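You operate a simulated robot arm through the tools that you are given. There is no shell and no other tool. Be economical: measure what you need, move in short steps, check, and stop when the job is done.

Carry out the task below with a simulated robot arm. There is one attempt and no reset: what you move stays moved.

JOB
Open the clamped meter's cover and tighten both outer screws with the nut driver.
Fine: till it clicks; leave the cover open; put the driver back in its stand; the holder stays off.
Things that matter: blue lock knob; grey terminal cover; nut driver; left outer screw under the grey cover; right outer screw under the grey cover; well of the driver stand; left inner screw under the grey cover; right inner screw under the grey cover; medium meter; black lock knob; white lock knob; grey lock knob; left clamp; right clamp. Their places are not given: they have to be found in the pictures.

The check looks at the end state, three seconds after you hand in, the way a careful person would. Anything else that was tipped, shoved, dropped, spilled or broken makes it a failure. Lids that push on must go on centred and level and be pressed home; caps that screw on are set level and turned clockwise until they are tight.

ROBOT AND FRAMES
A 6-joint arm with a two-finger parallel gripper, fixed in place. Base frame: the origin is at the foot of the arm, x ahead of it, y to its left, z up; the work surface is at about z = 0.008. Units: m, degrees, N and s.
With the tool pointing down near the work surface it reaches from about 0.14 to 0.58 m from the base axis. Its first joint turns from -66.0 to 66.0 degrees. Payload 2.1 kg.
Tool frame: the origin (TCP) lies between the finger pads and is the grasp point; the fingertips stand 0.03 m ahead of it; z points along the fingers, y is the line along which they close. Largest opening 0.094 m; finger width 0.028, thickness 0.01; the body of the gripper, 0.05 by 0.096 m, starts 0.055 m behind the TCP.
Orientation is that of the tool frame in the base frame, as [roll, pitch, yaw] about the fixed x, y, z axes, in that order (R = Rz(yaw) Ry(pitch) Rx(roll)). With the fingers straight down and closing along the base's y, the tool's x points along the base's -x, its y along +y and its z along -z.

CONTROLS
- The arm moves only by the tool servo_tool. Its argument "series" is a list of rows, each an object (a shift or turn left out is 0, a gripper value left out holds the last) with "xyz": the shift along the tool's x, y, z in units of 300 mm (1.0 is 300 mm), a list of three; "dr": the turn, a rotation vector about the tool's x, y, z in units of 180 degrees (1.0 is 180 degrees), a list of three. In form: [{"xyz": [tx, ty, tz], "dr": [rx, ry, rz]}, ...]. A call has 1 to 20 rows; each row is the pose to reach, as a shift and turn from the pose commanded when the call began, along the tool's axes at that moment. "jaw" is the finger opening in m, from 0 to 0.094, set as the call begins (left out, the last holds). A call with a number of a shift or a turn outside -1 to 1 is refused whole. Each row takes 0.2 s and may step no farther than 0.05 m and 8.6 degrees from the row before; otherwise, or with a gripper value out of range, the whole call is refused. A pose out of reach is approached as far as the arm can. The call stops where the force on the tool passes 90 N (or 10 N more than at its start, if that is more) or the arm is blocked; 0.2 s more then pass. The fingers move at their own pace (about 0.072 m/s each) and stop on an object; they squeeze with about 42 N. The grip force told is the motor's: it shows also when the fingers shut on nothing. Time passes only in rows, and 0.2 s behind the last, so rows that repeat a pose let the fingers close. The reply holds the time, the measured pose of the TCP, the force on the tool along the base axes, the opening and the grip force, in the units named above and with some noise, and new pictures: "show" is both (left out), scene, wrist or none.
- Cameras (640 x 400 px; columns grow to the right, rows downward): "scene" is fixed at [0.0466, -0.3653, 0.4912]; the picture's right is [0.85, -0.52, 0.00], its down [-0.27, -0.44, -0.85] and it looks along [0.45, 0.73, -0.52] (base axes); focal length 218 px, centre (320, 200). "wrist" rides on the gripper at [0.076, 0.014, -0.102] in the tool frame; the picture's right is [-0.18, 0.98, 0.00], its down [-0.75, -0.14, -0.64] and it looks along [-0.63, -0.12, 0.77] (tool axes); focal length 243 px, centre (320, 200).
- locate(camera, pixels): there is no depth. For up to 12 entries [column, row, z] of the newest picture of that camera ("zoom" is the newest enlarged one), the place [x, y] in the base frame at which the ray of that pixel passes the height z, good to about 0.003 m. It takes no simulated time.
- close_up(camera, box): a new picture of the part [left, top, right, bottom] of that camera's present view, enlarged. It takes no simulated time.
- hand_in(): hands the job in; it is judged then, once.

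Go step by step. Measure first, check grasps and placings, and put right what went wrong. The budget is 80 turns and 170 pictures, counting those below and the enlarged ones. Unless the task says otherwise, let go and move clear before handing in, and close with one line.

The tools are called after "Emit:" by a JSON object that holds its "op" and its "data". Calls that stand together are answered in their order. servo_tool: Moves the arm, as the interface text tells. Its arguments: {"type":"object","properties":{"series":{"type":"array"},"jaw":{"type":"number"},"show":{"type":"string","enum":["both","scene","wrist","none"]}},"required":["series"]} The other tools are called the same way: locate (camera, pixels) gives the place at which the rays of pixels pass given heights; close_up (camera, box) takes an enlarged picture of a part of a camera's view; hand_in () hands the job in.

At the start:

```text
clock: 0.0
tcp_pos: [0.2917, -0.1324, 0.4049]
tool_rot: [-180.0, 0.0, -179.9]
ft_force: [-0.6, -1.0, -0.4]
finger_gap: 0.094
gripper_force: 0.0
```

scene: 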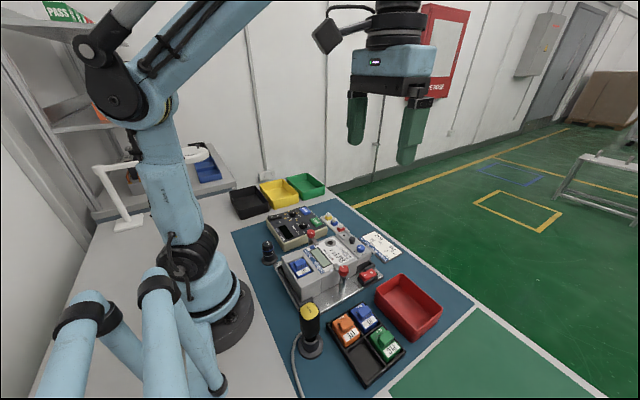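
wrist: 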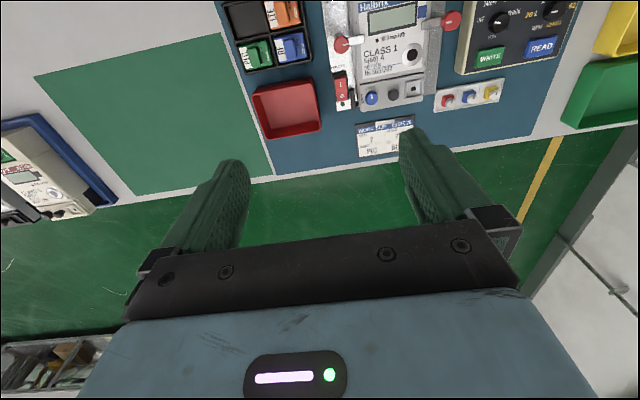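

The scene picture shows a clamped meter near (320,265) and a yellow-handled driver near (310,330). I'll enlarge both areas before moving.

Emit:
{"op": "close_up", "data": {"camera": "scene", "box": [230, 190, 410, 302]}}

Emit:
{"op": "close_up", "data": {"camera": "scene", "box": [270, 280, 420, 390]}}

Emit:
{"op": "close_up", "data": {"camera": "wrist", "box": [220, 0, 580, 160]}}

```text
3.56 times, centred on (320, 246) of scene
```

zoom: 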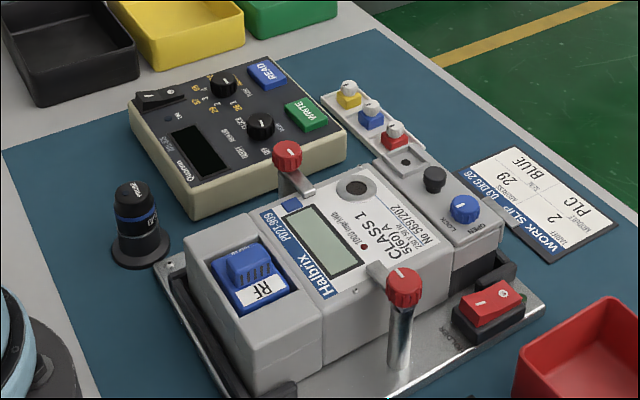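

```text
3.64 times, centred on (345, 335) of scene
```

zoom: 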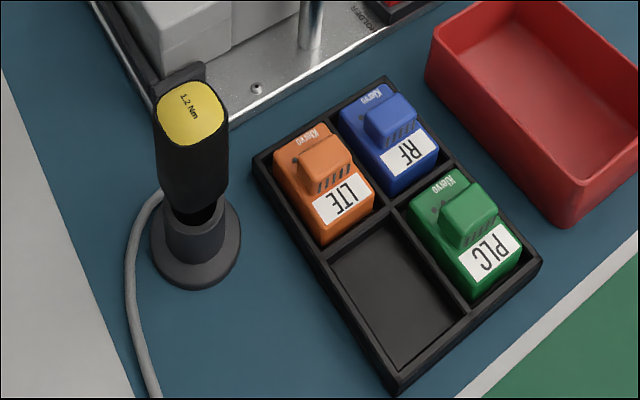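

```text
1.78 times, centred on (400, 80) of wrist
```

zoom: 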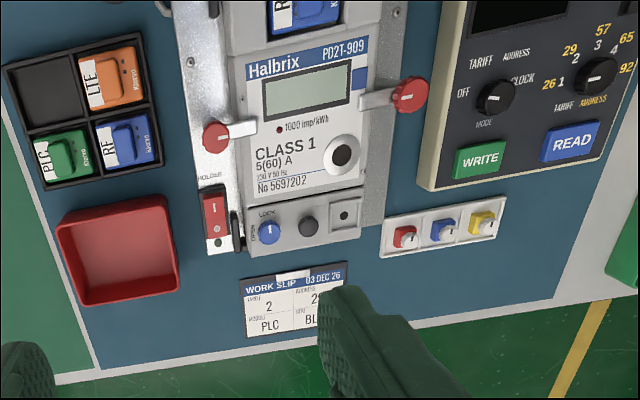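

The meter's cover carries a blue and a black knob plus an empty post, and the slip is at about (385,137) in the wrist view. I'll locate the main items from both cameras.

Emit:
{"op": "locate", "data": {"camera": "wrist", "pixels": [[371, 97, 0.07], [393, 95, 0.07], [412, 88, 0.07], [342, 45, 0.1], [451, 20, 0.1], [340, 87, 0.03], [385, 137, 0.01]]}}

Emit:
{"op": "locate", "data": {"camera": "scene", "pixels": [[360, 249, 0.07], [352, 240, 0.07], [343, 272, 0.1], [311, 233, 0.1], [324, 312, 0.12], [323, 312, 0.14], [310, 348, 0.01], [309, 310, 0.14]]}}

Emit:
{"op": "servo_tool", "data": {"series": [{"xyz": [0.1, 0, 0]}, {"xyz": [0.2, 0, 0]}, {"xyz": [0.3, 0, 0]}, {"xyz": [0.3, 0, 0]}]}}

```text
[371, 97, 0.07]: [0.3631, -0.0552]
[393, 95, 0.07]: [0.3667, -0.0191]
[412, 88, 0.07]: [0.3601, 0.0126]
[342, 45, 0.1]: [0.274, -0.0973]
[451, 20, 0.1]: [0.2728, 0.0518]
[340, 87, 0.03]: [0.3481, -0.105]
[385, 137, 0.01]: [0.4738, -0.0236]
```

```text
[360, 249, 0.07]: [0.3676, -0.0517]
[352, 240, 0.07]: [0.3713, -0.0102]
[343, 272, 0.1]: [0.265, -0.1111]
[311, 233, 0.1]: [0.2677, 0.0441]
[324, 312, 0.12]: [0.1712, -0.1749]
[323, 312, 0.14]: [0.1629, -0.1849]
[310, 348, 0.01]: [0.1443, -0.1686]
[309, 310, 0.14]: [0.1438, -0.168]
```

```text
clock: 1.0
tcp_pos: [0.2022, -0.1314, 0.4039]
tool_rot: [179.9, 0.0, -179.9]
ft_force: [0.1, -0.1, -0.5]
finger_gap: 0.0942
gripper_force: 0.0
```

scene: 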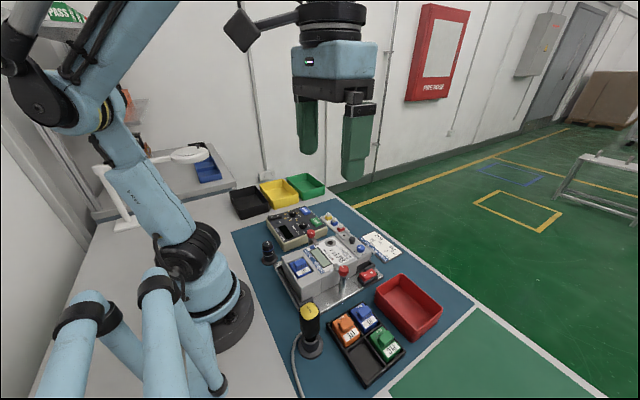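
wrist: 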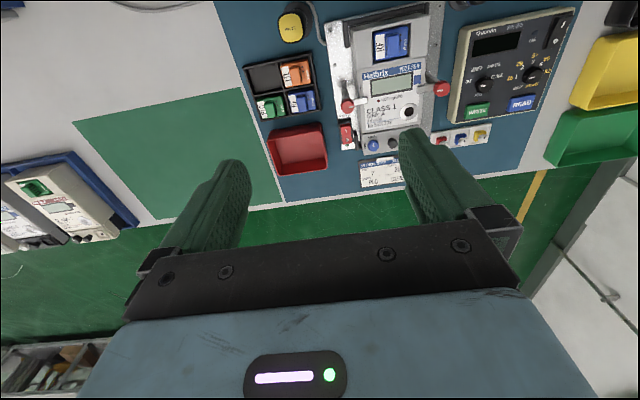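

The driver's yellow cap is now visible in the wrist view at (290,27), and the meter is at (390,80). I'll enlarge the cover, the driver and the other meters at left.

Emit:
{"op": "close_up", "data": {"camera": "wrist", "box": [320, 90, 460, 178]}}

Emit:
{"op": "close_up", "data": {"camera": "wrist", "box": [0, 130, 160, 260]}}

Emit:
{"op": "close_up", "data": {"camera": "scene", "box": [325, 220, 395, 264]}}

```text
4.55 times, centred on (390, 134) of wrist
```

zoom: 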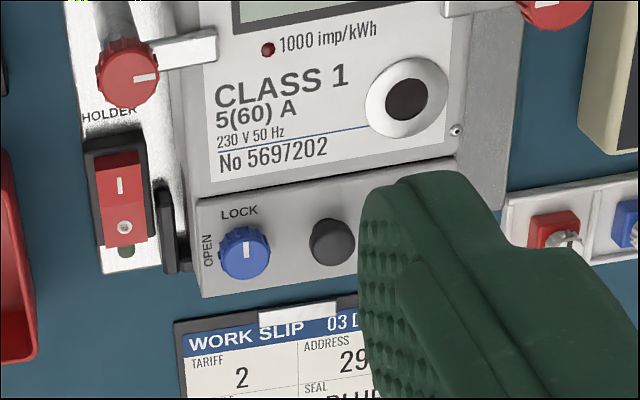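

```text
3.08 times, centred on (80, 195) of wrist
```

zoom: 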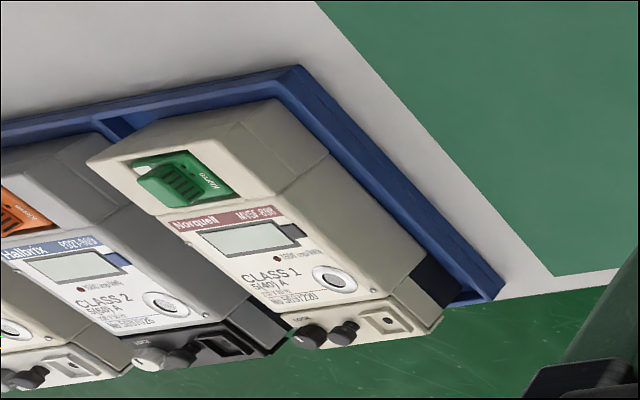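

```text
9.09 times, centred on (360, 242) of scene
```

zoom: 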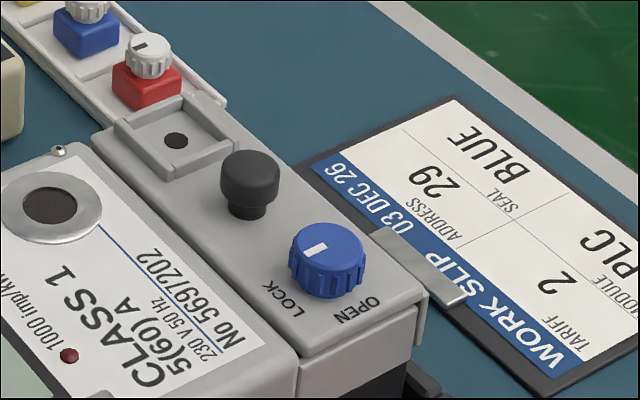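

The blue knob's pointer is at LOCK, and OPEN is 90° counter-clockwise seen from above. The black mushroom looks like the cover's pull knob, so I'll move the camera nearer to measure the cover and find its hinge.

Emit:
{"op": "servo_tool", "data": {"series": [{"xyz": [-0.09, 0.033, 0.11]}, {"xyz": [-0.18, 0.067, 0.22]}, {"xyz": [-0.27, 0.1, 0.33]}, {"xyz": [-0.36, 0.133, 0.44]}, {"xyz": [-0.45, 0.167, 0.55]}, {"xyz": [-0.54, 0.2, 0.66]}, {"xyz": [-0.63, 0.233, 0.767]}, {"xyz": [-0.63, 0.233, 0.767]}]}}

```text
clock: 2.8
tcp_pos: [0.3905, -0.0621, 0.1771]
tool_rot: [179.9, 0.1, 179.9]
ft_force: [-0.2, 0.7, 1.0]
finger_gap: 0.0939
gripper_force: 0.2
```

scene: 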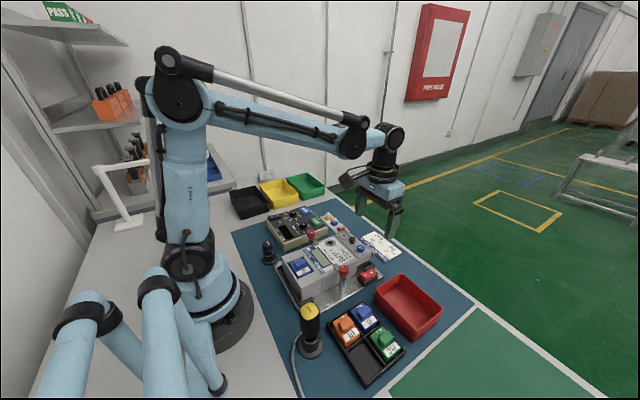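
wrist: 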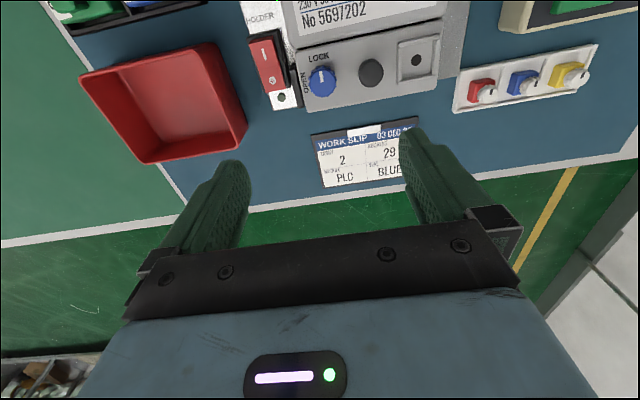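

Emit:
{"op": "close_up", "data": {"camera": "wrist", "box": [240, 0, 470, 130]}}

Emit:
{"op": "locate", "data": {"camera": "wrist", "pixels": [[322, 82, 0.07], [371, 73, 0.07], [322, 82, 0.06], [310, 110, 0.055], [437, 87, 0.055], [297, 55, 0.055], [440, 20, 0.055], [416, 60, 0.055], [309, 82, 0.07], [336, 82, 0.07]]}}

Emit:
{"op": "locate", "data": {"camera": "scene", "pixels": [[360, 248, 0.07], [351.5, 239, 0.07], [359.5, 251, 0.06], [360, 248, 0.075]]}}

```text
2.78 times, centred on (355, 65) of wrist
```

zoom: 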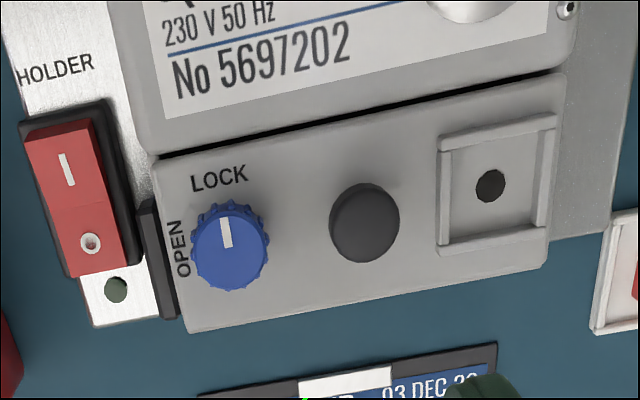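

```text
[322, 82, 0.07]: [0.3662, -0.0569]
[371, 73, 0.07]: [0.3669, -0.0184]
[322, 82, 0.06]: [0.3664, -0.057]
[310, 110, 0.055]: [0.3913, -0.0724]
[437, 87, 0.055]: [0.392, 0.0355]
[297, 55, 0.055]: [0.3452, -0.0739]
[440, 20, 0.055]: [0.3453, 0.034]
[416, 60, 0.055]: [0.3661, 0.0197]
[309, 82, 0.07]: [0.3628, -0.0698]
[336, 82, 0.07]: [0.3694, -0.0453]
```

```text
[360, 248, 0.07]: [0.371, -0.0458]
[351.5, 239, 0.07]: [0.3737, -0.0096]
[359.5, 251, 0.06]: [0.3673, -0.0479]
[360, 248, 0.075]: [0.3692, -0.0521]
```

Emit:
{"op": "locate", "data": {"camera": "scene", "pixels": [[372.1, 252.8, 0.055], [372.1, 252.8, 0.065], [372.1, 252.8, 0.075], [352.5, 238, 0.07], [352.5, 238, 0.08], [352.5, 238, 0.09], [357.7, 259.8, 0.06], [357.7, 259.8, 0.075], [357.7, 259.8, 0.09]]}}

Emit:
{"op": "locate", "data": {"camera": "wrist", "pixels": [[310, 110, 0.055], [310, 110, 0.065], [310, 110, 0.075], [373, 70, 0.07], [373, 70, 0.08], [373, 70, 0.09], [295, 54, 0.06], [295, 54, 0.075], [295, 54, 0.09]]}}

Emit:
{"op": "close_up", "data": {"camera": "scene", "box": [335, 230, 395, 270]}}

```text
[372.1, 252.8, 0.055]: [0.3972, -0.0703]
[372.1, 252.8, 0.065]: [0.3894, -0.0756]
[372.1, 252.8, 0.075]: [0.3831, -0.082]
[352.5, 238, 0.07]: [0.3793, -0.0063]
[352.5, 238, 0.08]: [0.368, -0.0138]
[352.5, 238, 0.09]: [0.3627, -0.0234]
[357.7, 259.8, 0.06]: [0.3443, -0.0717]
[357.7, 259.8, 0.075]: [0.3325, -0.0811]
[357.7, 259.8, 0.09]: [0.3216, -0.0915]
```

```text
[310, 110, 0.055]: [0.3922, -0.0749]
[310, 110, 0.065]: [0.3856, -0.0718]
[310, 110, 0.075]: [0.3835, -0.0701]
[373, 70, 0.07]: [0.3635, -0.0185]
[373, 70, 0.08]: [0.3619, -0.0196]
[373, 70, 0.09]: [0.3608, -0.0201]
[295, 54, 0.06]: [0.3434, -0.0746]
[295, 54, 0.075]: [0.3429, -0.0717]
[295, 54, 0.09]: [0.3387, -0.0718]
```

```text
10.00 times, centred on (365, 250) of scene
```

zoom: 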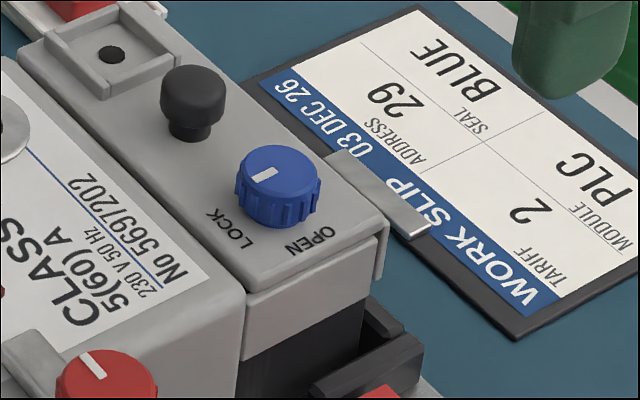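

The two views agree: cover top at z≈0.06, blue knob at about (0.3665,-0.057) with its top at z≈0.078, and black mushroom at (0.365,-0.019). I'll hover over the blue knob turned 45°, so its 90° turn keeps the fingers clear of the mushroom.

Emit:
{"op": "servo_tool", "data": {"jaw": 0.036, "series": [{"xyz": [0.02, 0.004, 0.02], "dr": [0, 0, -0.0417]}, {"xyz": [0.04, 0.008, 0.04], "dr": [0, 0, -0.0833]}, {"xyz": [0.06, 0.012, 0.06], "dr": [0, 0, -0.125]}, {"xyz": [0.08, 0.017, 0.09], "dr": [0, 0, -0.1667]}, {"xyz": [0.08, 0.017, 0.09], "dr": [0, 0, -0.2083]}, {"xyz": [0.08, 0.017, 0.09], "dr": [0, 0, -0.25]}, {"xyz": [0.08, 0.017, 0.09], "dr": [0, 0, -0.25]}]}}

```text
clock: 4.4
tcp_pos: [0.3676, -0.0587, 0.1474]
tool_rot: [180.0, -0.1, -134.9]
ft_force: [0.1, -0.4, -0.4]
finger_gap: 0.0357
gripper_force: 0.0
```

scene: 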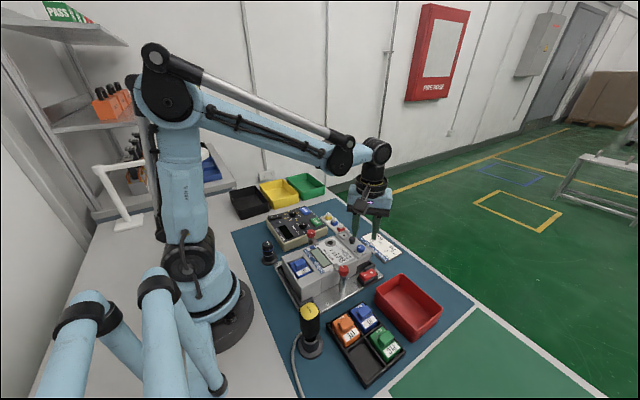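
wrist: 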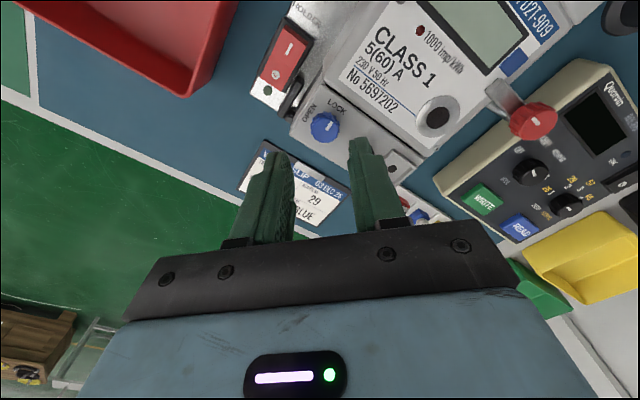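

The yaw is as wanted. I'll measure the knob again from here.

Emit:
{"op": "locate", "data": {"camera": "wrist", "pixels": [[325, 126, 0.077], [311, 126, 0.07], [339, 126, 0.07], [325, 112, 0.077]]}}

Emit:
{"op": "close_up", "data": {"camera": "wrist", "box": [250, 70, 430, 190]}}

Emit:
{"op": "close_up", "data": {"camera": "scene", "box": [325, 190, 405, 265]}}

```text
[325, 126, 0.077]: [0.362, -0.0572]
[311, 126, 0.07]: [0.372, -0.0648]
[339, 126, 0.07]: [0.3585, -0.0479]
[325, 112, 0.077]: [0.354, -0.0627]
```

```text
3.33 times, centred on (340, 130) of wrist
```

zoom: 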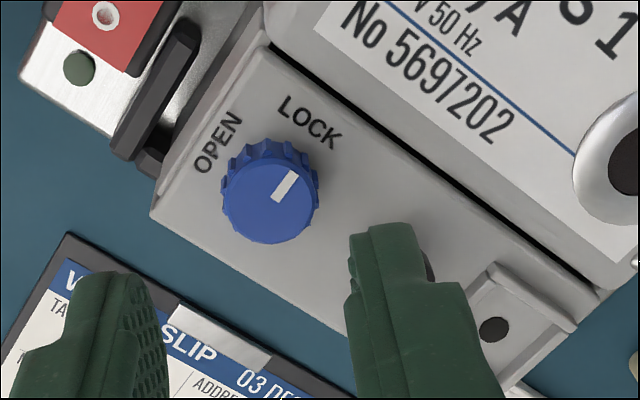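

```text
5.33 times, centred on (365, 228) of scene
```

zoom: 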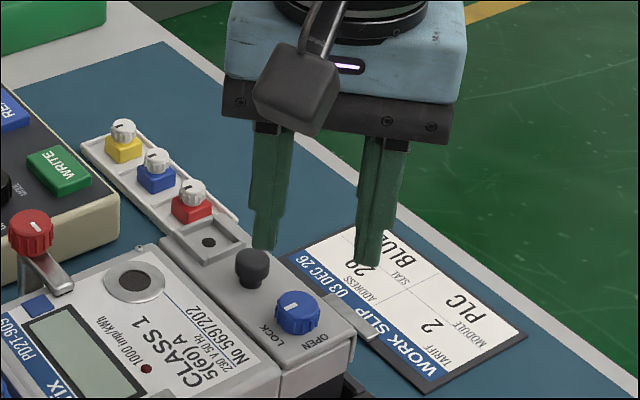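

The knob centre averages to (0.3655,-0.0575). I'll descend around it with the fingertips just above the cover.

Emit:
{"op": "servo_tool", "data": {"series": [{"xyz": [0.002, 0.007, 0.06]}, {"xyz": [0.002, 0.007, 0.12]}, {"xyz": [0.002, 0.007, 0.15]}, {"xyz": [0.002, 0.007, 0.174]}, {"xyz": [0.002, 0.007, 0.174]}]}}

Emit:
{"op": "close_up", "data": {"camera": "scene", "box": [325, 190, 405, 265]}}

Emit:
{"op": "close_up", "data": {"camera": "wrist", "box": [230, 90, 430, 230]}}

```text
clock: 5.4
tcp_pos: [0.3652, -0.0577, 0.0998]
tool_rot: [179.8, -0.2, -134.9]
ft_force: [-0.9, -0.5, 18.1]
finger_gap: 0.0362
gripper_force: 0.0
stopped in row 5: the force on the tool passed its limit (the readings are from after the stop); the commanded pose is now the measured one
```

scene: 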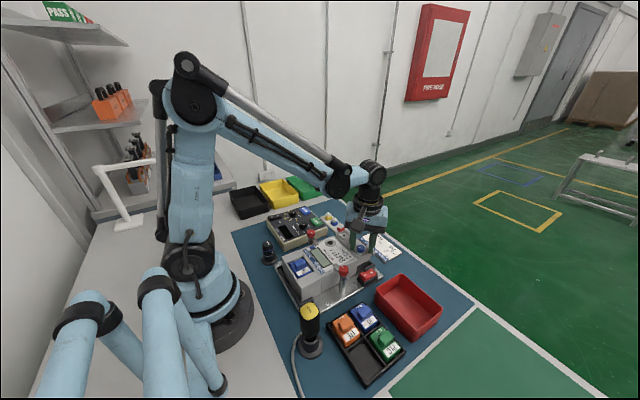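
wrist: 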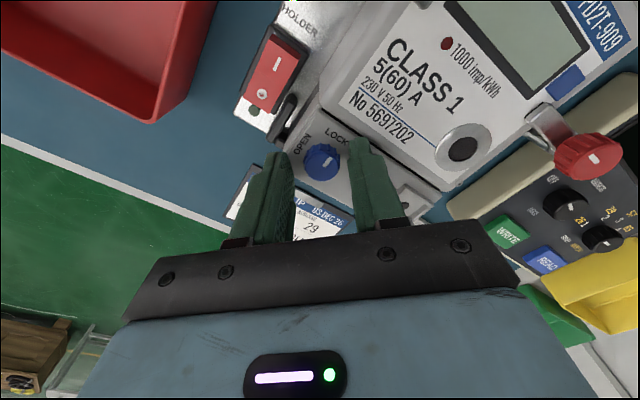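

```text
5.33 times, centred on (365, 228) of scene
```

zoom: 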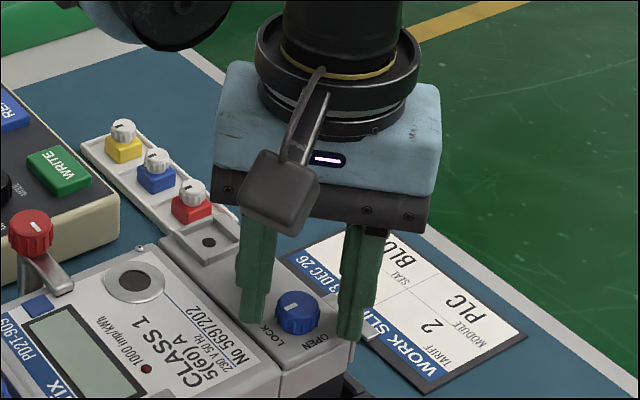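

```text
2.86 times, centred on (330, 160) of wrist
```

zoom: 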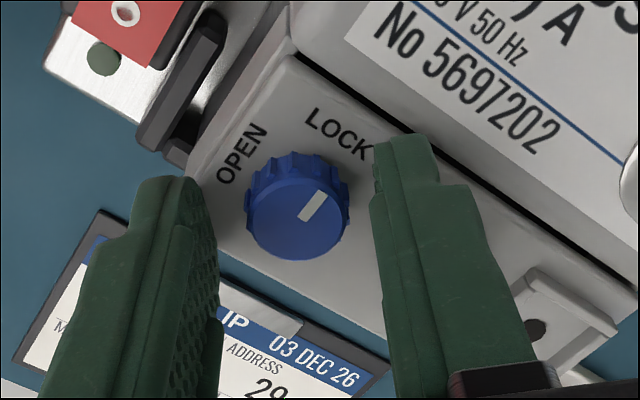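

Contact came at fingertip z≈0.070, probably on the meter's edge, while the knob still stands above that. I'll check the centring.

Emit:
{"op": "locate", "data": {"camera": "wrist", "pixels": [[323, 164, 0.078], [323, 164, 0.083], [322, 180, 0.078], [323, 146, 0.075], [292, 114, 0.06], [331, 90, 0.06], [331, 90, 0.07]]}}

Emit:
{"op": "servo_tool", "data": {"series": [{"xyz": [0, 0, -0.004]}, {"xyz": [0, 0, -0.004]}], "show": "none"}}

```text
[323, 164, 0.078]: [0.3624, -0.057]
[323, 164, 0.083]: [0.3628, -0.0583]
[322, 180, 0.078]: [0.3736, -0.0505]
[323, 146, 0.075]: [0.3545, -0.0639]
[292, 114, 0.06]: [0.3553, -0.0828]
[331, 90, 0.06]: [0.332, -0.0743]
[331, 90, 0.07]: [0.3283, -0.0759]
```

```text
clock: 6.0
tcp_pos: [0.3654, -0.0563, 0.0999]
tool_rot: [179.8, -0.1, -135.0]
ft_force: [0.0, -0.5, 0.1]
finger_gap: 0.036
gripper_force: 0.1
```

The knob is centred within 2 mm and the contact force is gone. I'll close on the knob.

Emit:
{"op": "servo_tool", "data": {"jaw": 0.0, "series": [{"xyz": [0, 0, 0]}, {"xyz": [0, 0, 0]}, {"xyz": [0, 0, 0]}], "show": "wrist"}}

```text
clock: 6.8
tcp_pos: [0.3644, -0.0557, 0.0997]
tool_rot: [179.9, -0.2, -135.1]
ft_force: [-0.9, 0.3, 0.1]
finger_gap: 0.0186
gripper_force: 42.2
```

wrist: 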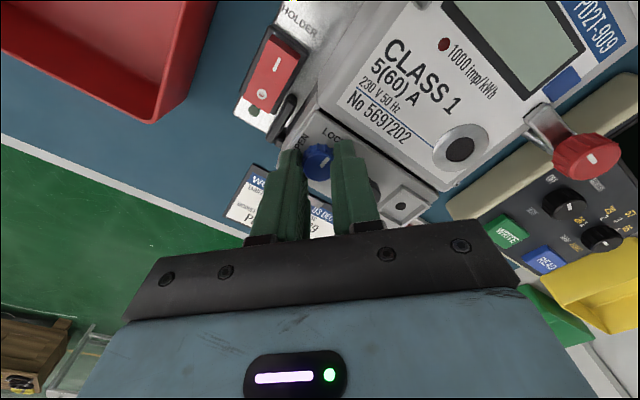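

The fingers hold the knob at 18.6 mm. I'll turn it 90° counter-clockwise.

Emit:
{"op": "servo_tool", "data": {"series": [{"dr": [0, 0, -0.042]}, {"dr": [0, 0, -0.084]}, {"dr": [0, 0, -0.126]}, {"dr": [0, 0, -0.168]}, {"dr": [0, 0, -0.21]}, {"dr": [0, 0, -0.252]}, {"dr": [0, 0, -0.294]}, {"dr": [0, 0, -0.336]}, {"dr": [0, 0, -0.378]}, {"dr": [0, 0, -0.42]}, {"dr": [0, 0, -0.46]}, {"dr": [0, 0, -0.5]}, {"dr": [0, 0, -0.5]}]}}

Emit:
{"op": "close_up", "data": {"camera": "wrist", "box": [230, 90, 430, 230]}}

Emit:
{"op": "close_up", "data": {"camera": "scene", "box": [325, 190, 405, 265]}}

```text
clock: 9.6
tcp_pos: [0.366, -0.0555, 0.0994]
tool_rot: [179.9, 0.2, -44.9]
ft_force: [-1.4, -0.8, 12.4]
finger_gap: 0.0187
gripper_force: 42.0
```

scene: 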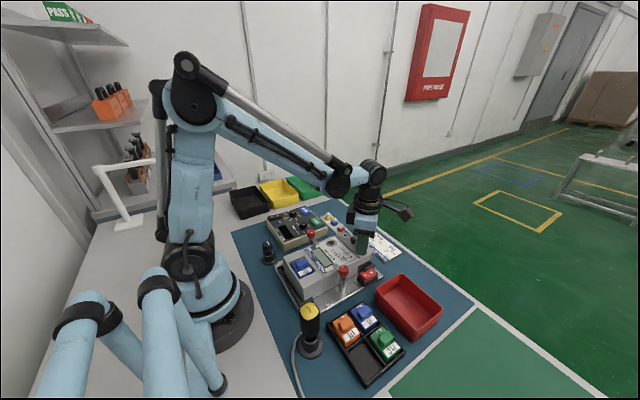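
wrist: 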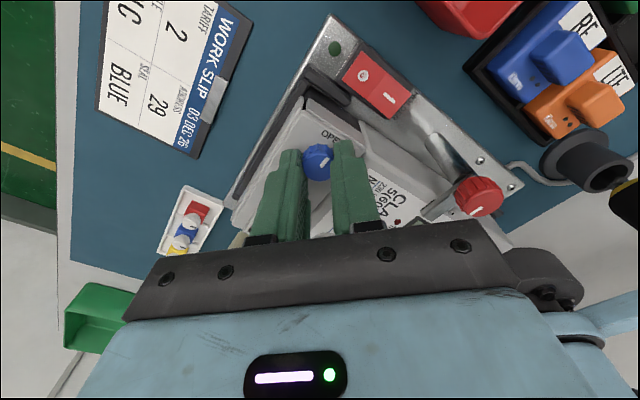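

```text
2.86 times, centred on (330, 160) of wrist
```

zoom: 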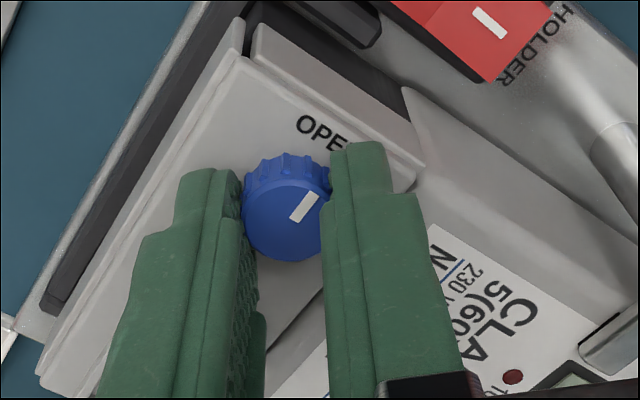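

```text
5.33 times, centred on (365, 228) of scene
```

zoom: 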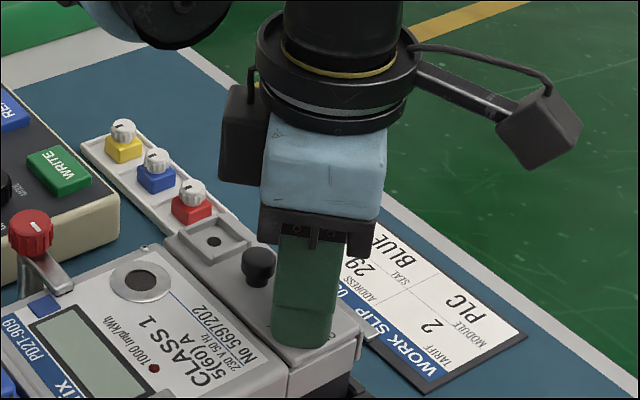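

The pointer now faces OPEN and the cover seems to have shifted slightly. I'll release, rise and look.

Emit:
{"op": "servo_tool", "data": {"jaw": 0.036, "series": [{"xyz": [0, 0, 0]}, {"xyz": [0, 0, 0]}, {"xyz": [0, 0, -0.1]}, {"xyz": [0, 0, -0.24]}, {"xyz": [0, 0, -0.4]}, {"xyz": [0, 0, -0.4]}]}}

Emit:
{"op": "close_up", "data": {"camera": "wrist", "box": [230, 60, 430, 190]}}

Emit:
{"op": "close_up", "data": {"camera": "scene", "box": [325, 210, 405, 265]}}

```text
clock: 11.0
tcp_pos: [0.3692, -0.0571, 0.2183]
tool_rot: [179.8, 0.2, -44.9]
ft_force: [-0.5, -0.1, -0.4]
finger_gap: 0.036
gripper_force: 0.0
```

scene: 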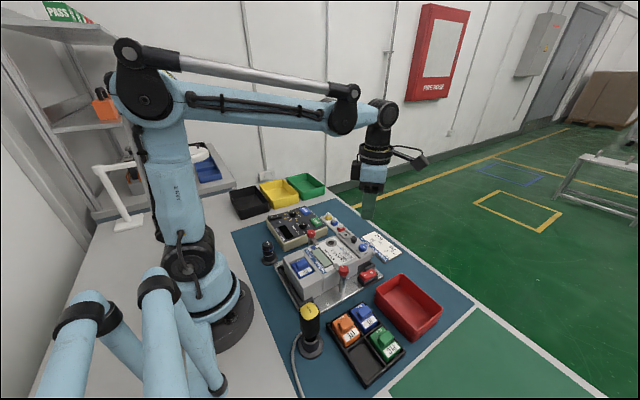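
wrist: 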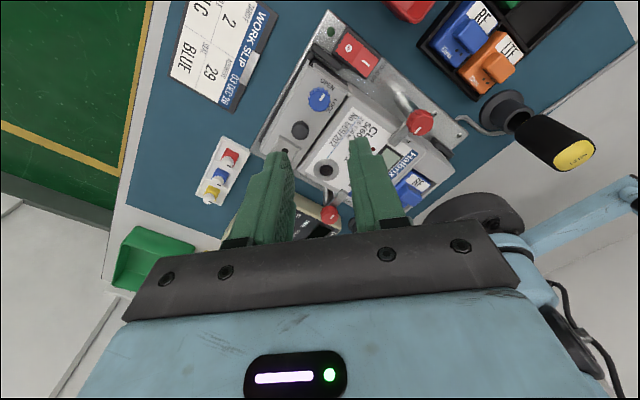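

```text
3.08 times, centred on (330, 125) of wrist
```

zoom: 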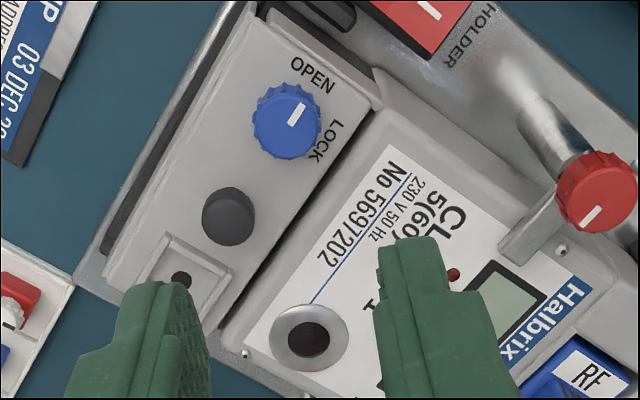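

```text
7.27 times, centred on (365, 238) of scene
```

zoom: 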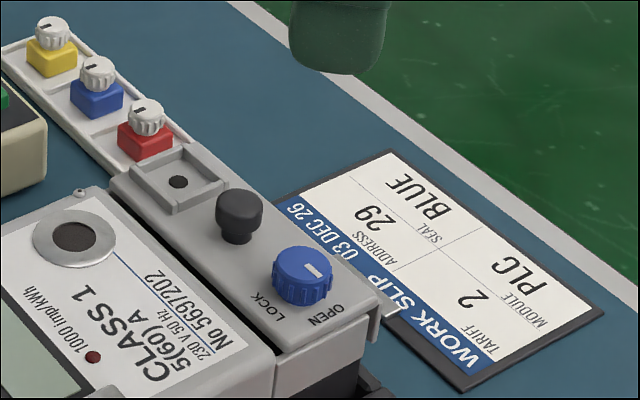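

The pointer is at OPEN and the cover's +x edge has popped up a few millimetres, so the hinge is on the meter side at x≈0.345. Next I'll hover over the black pull knob with the fingers closing along y.

Emit:
{"op": "servo_tool", "data": {"jaw": 0.027, "series": [{"xyz": [-0.02, -0.02, 0.04], "dr": [0, 0, -0.042]}, {"xyz": [-0.04, -0.04, 0.08], "dr": [0, 0, -0.084]}, {"xyz": [-0.06, -0.06, 0.12], "dr": [0, 0, -0.126]}, {"xyz": [-0.08, -0.08, 0.16], "dr": [0, 0, -0.168]}, {"xyz": [-0.0995, -0.08, 0.2], "dr": [0, 0, -0.21]}, {"xyz": [-0.0995, -0.08, 0.227], "dr": [0, 0, -0.25]}, {"xyz": [-0.0995, -0.08, 0.227], "dr": [0, 0, -0.25]}]}}

Emit:
{"op": "close_up", "data": {"camera": "wrist", "box": [230, 60, 430, 190]}}

Emit:
{"op": "close_up", "data": {"camera": "scene", "box": [325, 200, 405, 265]}}

```text
clock: 12.6
tcp_pos: [0.3565, 0.0459, 0.1536]
tool_rot: [179.8, 0.3, -0.2]
ft_force: [0.0, 0.1, 0.4]
finger_gap: 0.0268
gripper_force: 0.1
out of reach, approached as far as the arm can: row 5, 6, 7
```

scene: 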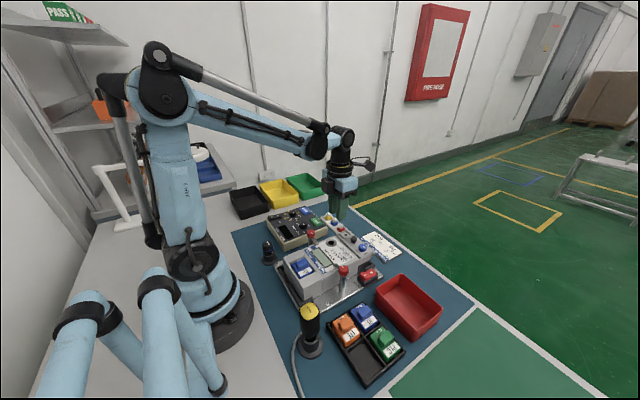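
wrist: 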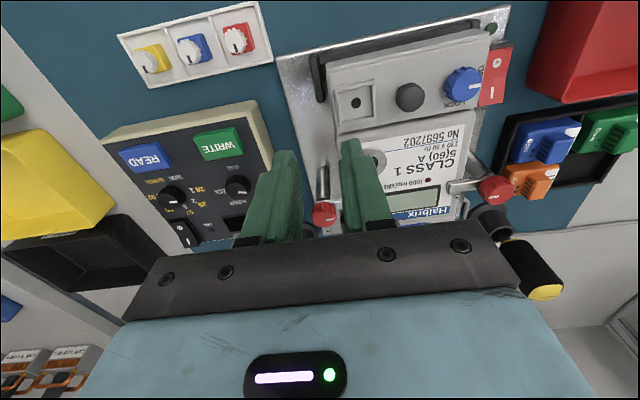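

```text
3.08 times, centred on (330, 125) of wrist
```

zoom: 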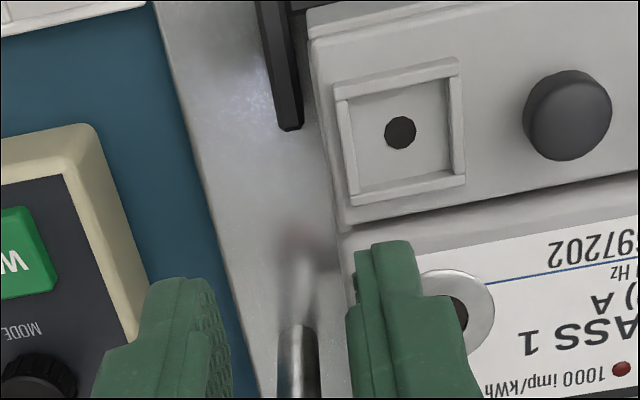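

```text
6.15 times, centred on (365, 232) of scene
```

zoom: 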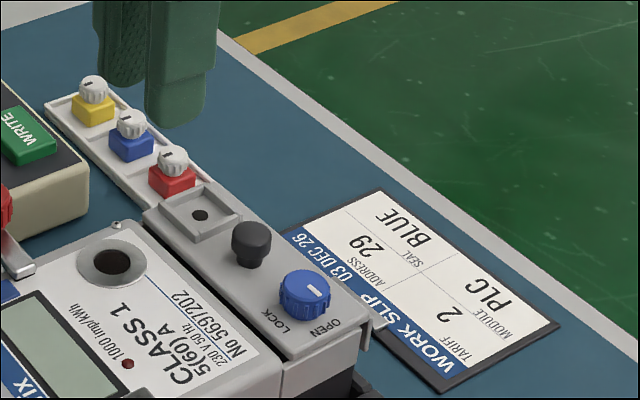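

The wrist joint ran out of travel near yaw 0, so the arm stopped at y=0.046. I'll back off 20° of yaw, which is still fine for gripping a round knob.

Emit:
{"op": "servo_tool", "data": {"series": [{"dr": [0, 0, 0.04]}, {"dr": [0, 0, 0.08]}, {"dr": [0, 0, 0.111]}, {"dr": [0, 0, 0.111]}], "show": "none"}}

```text
clock: 13.6
tcp_pos: [0.3557, 0.0449, 0.1521]
tool_rot: [179.9, 0.2, -20.1]
ft_force: [-0.3, -1.4, -0.2]
finger_gap: 0.0275
gripper_force: 0.0
```

The commanded pose now follows the measured one. I'll shift over the black knob.

Emit:
{"op": "servo_tool", "data": {"series": [{"xyz": [0.051, 0.095, 0]}, {"xyz": [0.102, 0.19, 0]}, {"xyz": [0.102, 0.19, 0]}], "show": "wrist"}}

Emit:
{"op": "close_up", "data": {"camera": "wrist", "box": [230, 60, 430, 190]}}

Emit:
{"op": "locate", "data": {"camera": "wrist", "pixels": [[320, 100, 0.085], [320, 120, 0.085], [320, 140, 0.085], [340, 120, 0.085]]}}

```text
clock: 14.4
tcp_pos: [0.3644, -0.0187, 0.153]
tool_rot: [180.0, 0.3, -20.0]
ft_force: [0.1, 0.5, 0.8]
finger_gap: 0.0272
gripper_force: 0.1
```

wrist: 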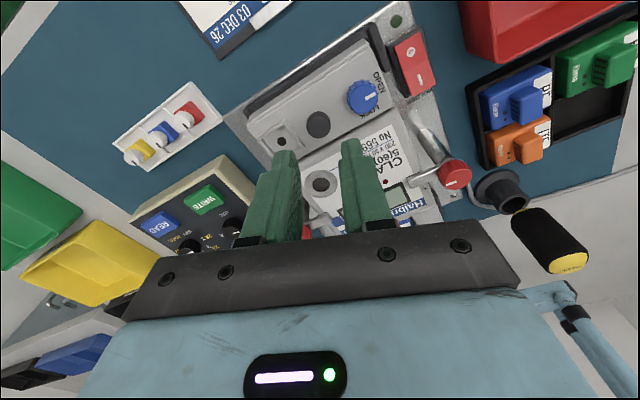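

```text
3.08 times, centred on (330, 125) of wrist
```

zoom: 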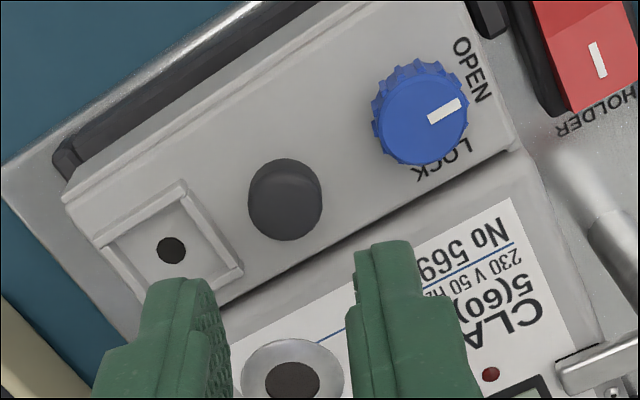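

```text
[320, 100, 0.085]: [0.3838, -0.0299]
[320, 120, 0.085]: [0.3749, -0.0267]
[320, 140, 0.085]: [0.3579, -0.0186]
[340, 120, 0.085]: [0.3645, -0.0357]
```

Emit:
{"op": "locate", "data": {"camera": "scene", "pixels": [[353.9, 238.5, 0.075], [353.9, 238.5, 0.08], [353.9, 238.5, 0.085], [353.9, 238.5, 0.09]]}}

Emit:
{"op": "locate", "data": {"camera": "zoom", "pixels": [[285, 193, 0.08], [285, 193, 0.09], [285, 193, 0.075], [420, 105, 0.08], [420, 105, 0.075]]}}

```text
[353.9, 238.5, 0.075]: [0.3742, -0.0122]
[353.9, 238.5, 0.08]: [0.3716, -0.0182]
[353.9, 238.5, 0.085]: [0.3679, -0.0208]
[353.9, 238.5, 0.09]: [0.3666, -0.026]
```

```text
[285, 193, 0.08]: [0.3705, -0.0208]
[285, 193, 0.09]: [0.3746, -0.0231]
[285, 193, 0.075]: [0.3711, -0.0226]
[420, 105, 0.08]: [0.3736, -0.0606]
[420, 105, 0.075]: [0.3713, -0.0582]
```

The estimates put the black knob near (0.367,-0.02). At yaw −20 a finger corner would come too near the blue knob, so I'll turn to yaw 180, exactly along y and mid-range for the wrist.

Emit:
{"op": "servo_tool", "data": {"jaw": 0.027, "series": [{"dr": [0, 0, 0.0445]}, {"dr": [0, 0, 0.089]}, {"dr": [0, 0, 0.1335]}, {"dr": [0, 0, 0.178]}, {"dr": [0, 0, 0.2225]}, {"dr": [0, 0, 0.267]}, {"dr": [0, 0, 0.3115]}, {"dr": [0, 0, 0.356]}, {"dr": [0, 0, 0.4]}, {"dr": [0, 0, 0.4445]}, {"dr": [0, 0, 0.489]}, {"dr": [0, 0, 0.5335]}, {"dr": [0, 0, 0.578]}, {"dr": [0, 0, 0.6225]}, {"dr": [0, 0, 0.667]}, {"dr": [0, 0, 0.7115]}, {"dr": [0, 0, 0.756]}, {"dr": [0, 0, 0.8]}, {"dr": [0, 0, 0.8445]}, {"dr": [0, 0, 0.889]}], "show": "wrist"}}

Emit:
{"op": "close_up", "data": {"camera": "wrist", "box": [230, 60, 430, 190]}}

Emit:
{"op": "locate", "data": {"camera": "wrist", "pixels": [[320, 100, 0.085], [320, 120, 0.085], [320, 140, 0.085], [340, 120, 0.085]]}}

```text
clock: 18.6
tcp_pos: [0.3657, -0.0209, 0.1534]
tool_rot: [180.0, -0.3, 179.8]
ft_force: [-0.2, -0.8, 0.2]
finger_gap: 0.0268
gripper_force: 0.1
```

wrist: 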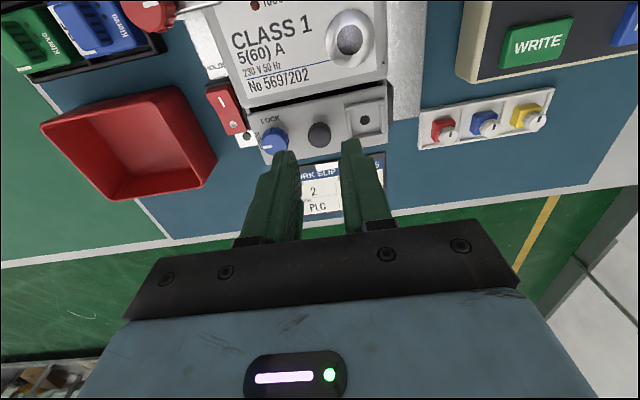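

```text
3.08 times, centred on (330, 125) of wrist
```

zoom: 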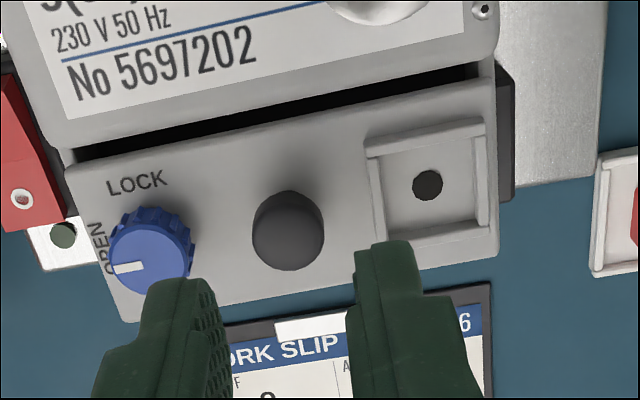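

```text
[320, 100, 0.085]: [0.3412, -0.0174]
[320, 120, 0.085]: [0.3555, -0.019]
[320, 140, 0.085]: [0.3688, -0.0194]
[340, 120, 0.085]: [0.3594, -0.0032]
```

The gap between meter and cover at (355,100) now looks wider than before. I'll measure the knobs again from this yaw to see how the cover moved.

Emit:
{"op": "locate", "data": {"camera": "zoom", "pixels": [[152, 245, 0.075], [288, 228, 0.085], [66, 178, 0.062], [125, 322, 0.055], [497, 255, 0.055], [488, 90, 0.062], [85, 148, 0.07], [490, 55, 0.07]]}}

Emit:
{"op": "close_up", "data": {"camera": "scene", "box": [335, 225, 395, 270]}}

```text
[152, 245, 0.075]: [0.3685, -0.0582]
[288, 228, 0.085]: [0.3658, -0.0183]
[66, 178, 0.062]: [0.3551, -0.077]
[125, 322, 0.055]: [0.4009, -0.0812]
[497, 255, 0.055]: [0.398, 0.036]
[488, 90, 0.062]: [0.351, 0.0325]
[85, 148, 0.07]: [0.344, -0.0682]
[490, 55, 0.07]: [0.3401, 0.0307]
```

```text
8.89 times, centred on (365, 248) of scene
```

zoom: 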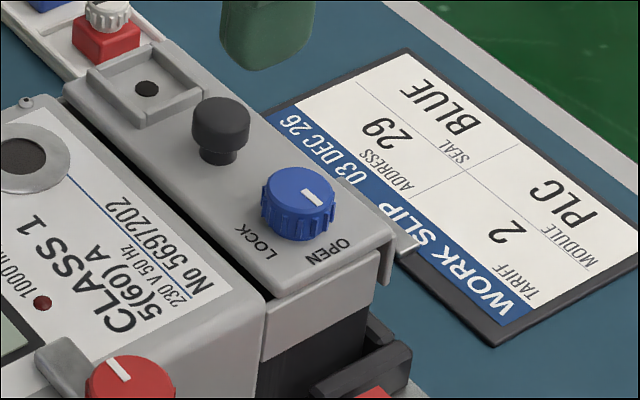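

The knob readings are within noise, so the cover only popped slightly. I'll descend around the black knob with the 27 mm opening and stop with the tips at z≈0.074.

Emit:
{"op": "servo_tool", "data": {"series": [{"xyz": [-0.003, 0.006, 0.06]}, {"xyz": [-0.003, 0.006, 0.11]}, {"xyz": [-0.003, 0.006, 0.14]}, {"xyz": [-0.003, 0.006, 0.163]}, {"xyz": [-0.003, 0.006, 0.163]}]}}

Emit:
{"op": "close_up", "data": {"camera": "scene", "box": [325, 200, 405, 265]}}

Emit:
{"op": "close_up", "data": {"camera": "wrist", "box": [230, 90, 430, 230]}}

```text
clock: 19.8
tcp_pos: [0.3664, -0.0173, 0.105]
tool_rot: [180.0, -0.3, 180.0]
ft_force: [-1.1, -0.3, 67.7]
finger_gap: 0.0269
gripper_force: 0.1
```

scene: 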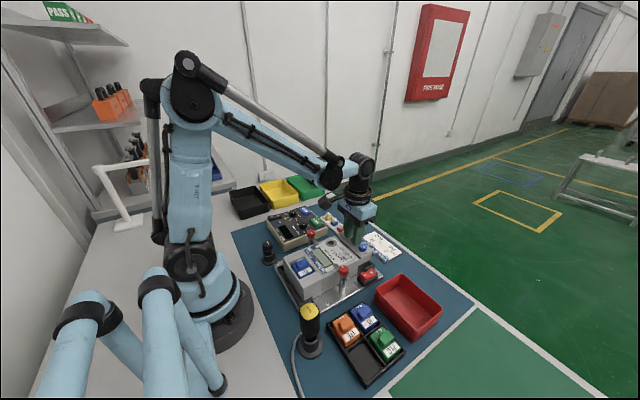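
wrist: 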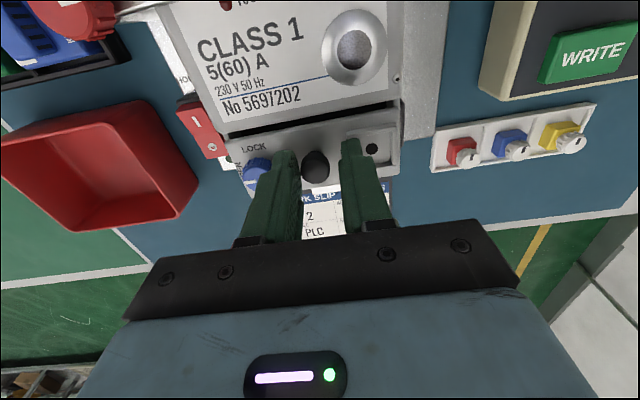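

```text
6.15 times, centred on (365, 232) of scene
```

zoom: 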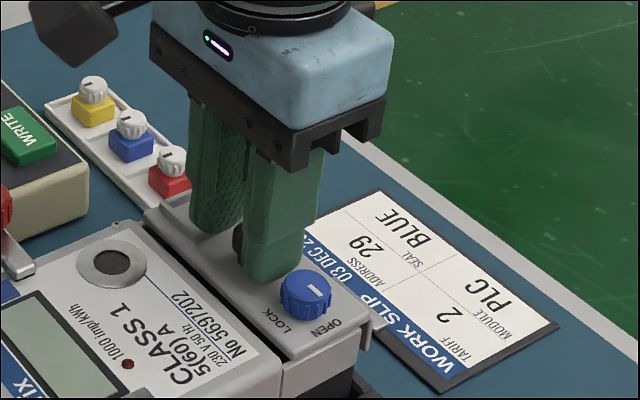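

```text
2.86 times, centred on (330, 160) of wrist
```

zoom: 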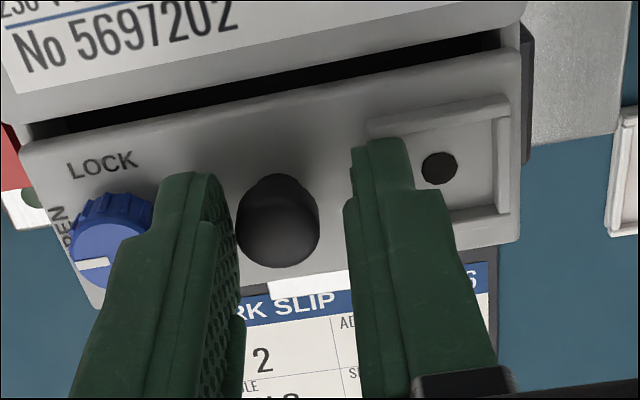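

The force is 68 N upward, likely the right finger standing on the seal-slot rim, with the knob about 3 mm off centre. I'll back up, shift −y and narrow the opening.

Emit:
{"op": "servo_tool", "data": {"jaw": 0.025, "series": [{"xyz": [0, 0, -0.025]}, {"xyz": [0, -0.01, -0.025]}, {"xyz": [0, -0.01, -0.025]}], "show": "wrist"}}

Emit:
{"op": "close_up", "data": {"camera": "wrist", "box": [230, 90, 430, 230]}}

Emit:
{"op": "close_up", "data": {"camera": "scene", "box": [325, 200, 405, 265]}}

```text
clock: 20.6
tcp_pos: [0.3659, -0.0215, 0.1109]
tool_rot: [-179.9, -0.4, -179.9]
ft_force: [-0.1, -0.1, 0.1]
finger_gap: 0.0249
gripper_force: 0.0
```

wrist: 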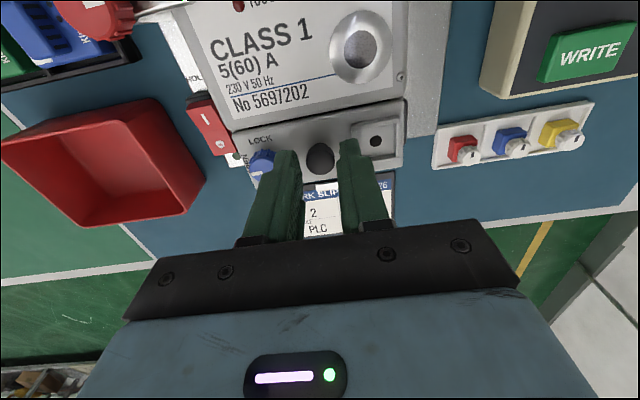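

```text
2.86 times, centred on (330, 160) of wrist
```

zoom: 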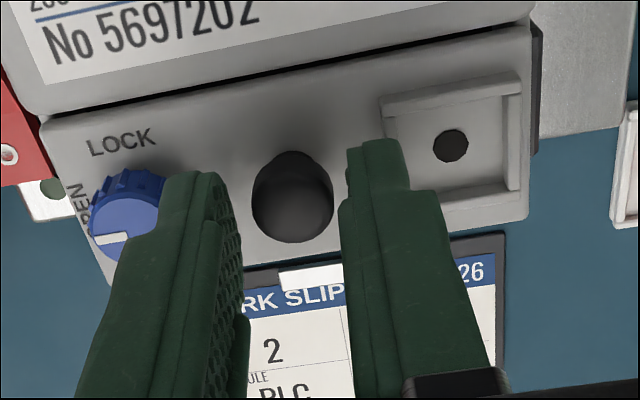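

```text
6.15 times, centred on (365, 232) of scene
```

zoom: 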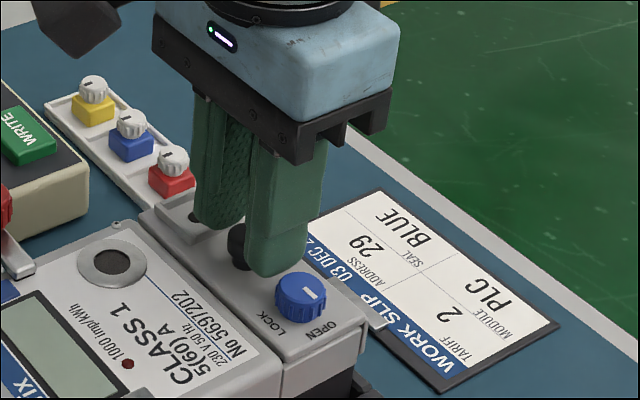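

The knob is now centred between the fingers (zoom 293 against a midpoint of 290). I'll lower 6 mm.

Emit:
{"op": "servo_tool", "data": {"series": [{"xyz": [0, 0.001, 0.01]}, {"xyz": [0, 0.001, 0.02]}, {"xyz": [0, 0.001, 0.02]}], "show": "none"}}

Emit:
{"op": "close_up", "data": {"camera": "wrist", "box": [230, 90, 430, 230]}}

```text
clock: 21.4
tcp_pos: [0.3658, -0.02, 0.1053]
tool_rot: [-180.0, -0.3, -180.0]
ft_force: [-0.3, -0.1, 7.0]
finger_gap: 0.0249
gripper_force: 0.1
```

```text
2.86 times, centred on (330, 160) of wrist
```

zoom: 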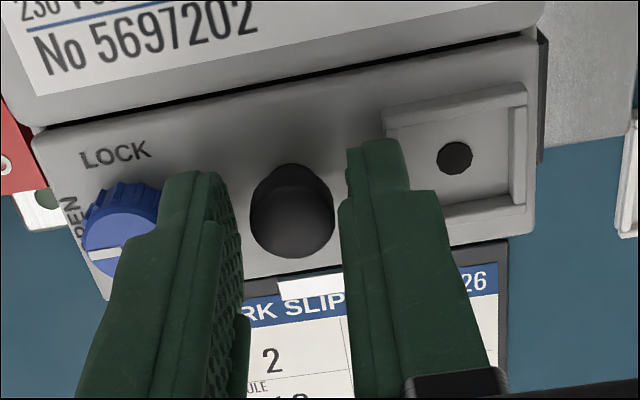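

There is light contact at tip z≈0.075, so the knob head should be between the pads. I'll close.

Emit:
{"op": "servo_tool", "data": {"jaw": 0.0, "series": [{"xyz": [0, 0.001, 0]}, {"xyz": [0, 0.001, 0]}, {"xyz": [0, 0.001, 0]}], "show": "none"}}

Emit:
{"op": "close_up", "data": {"camera": "wrist", "box": [230, 90, 430, 230]}}

Emit:
{"op": "close_up", "data": {"camera": "scene", "box": [325, 200, 405, 265]}}

```text
clock: 22.2
tcp_pos: [0.3654, -0.0203, 0.1045]
tool_rot: [180.0, -0.3, -180.0]
ft_force: [-0.7, -2.7, -0.5]
finger_gap: 0.0166
gripper_force: 42.1
```

```text
2.86 times, centred on (330, 160) of wrist
```

zoom: 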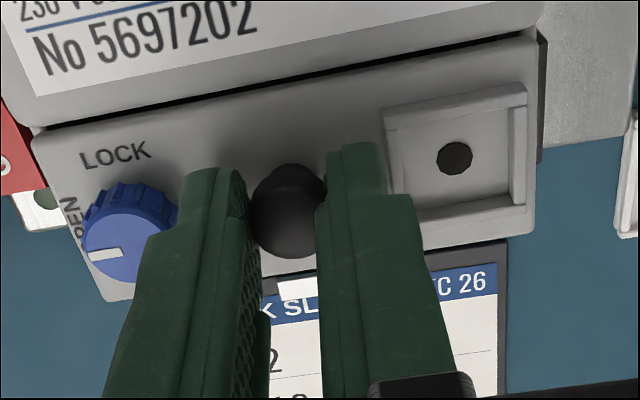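

```text
6.15 times, centred on (365, 232) of scene
```

zoom: 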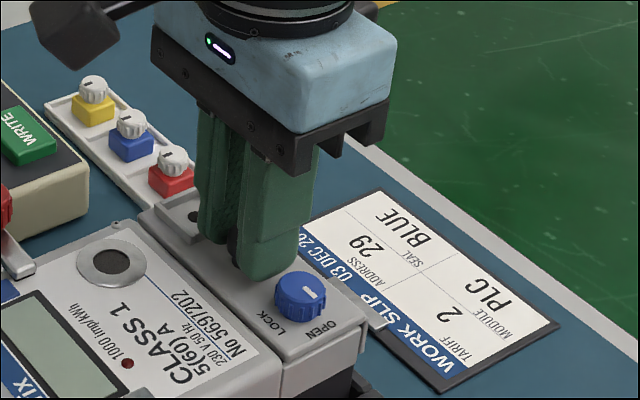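

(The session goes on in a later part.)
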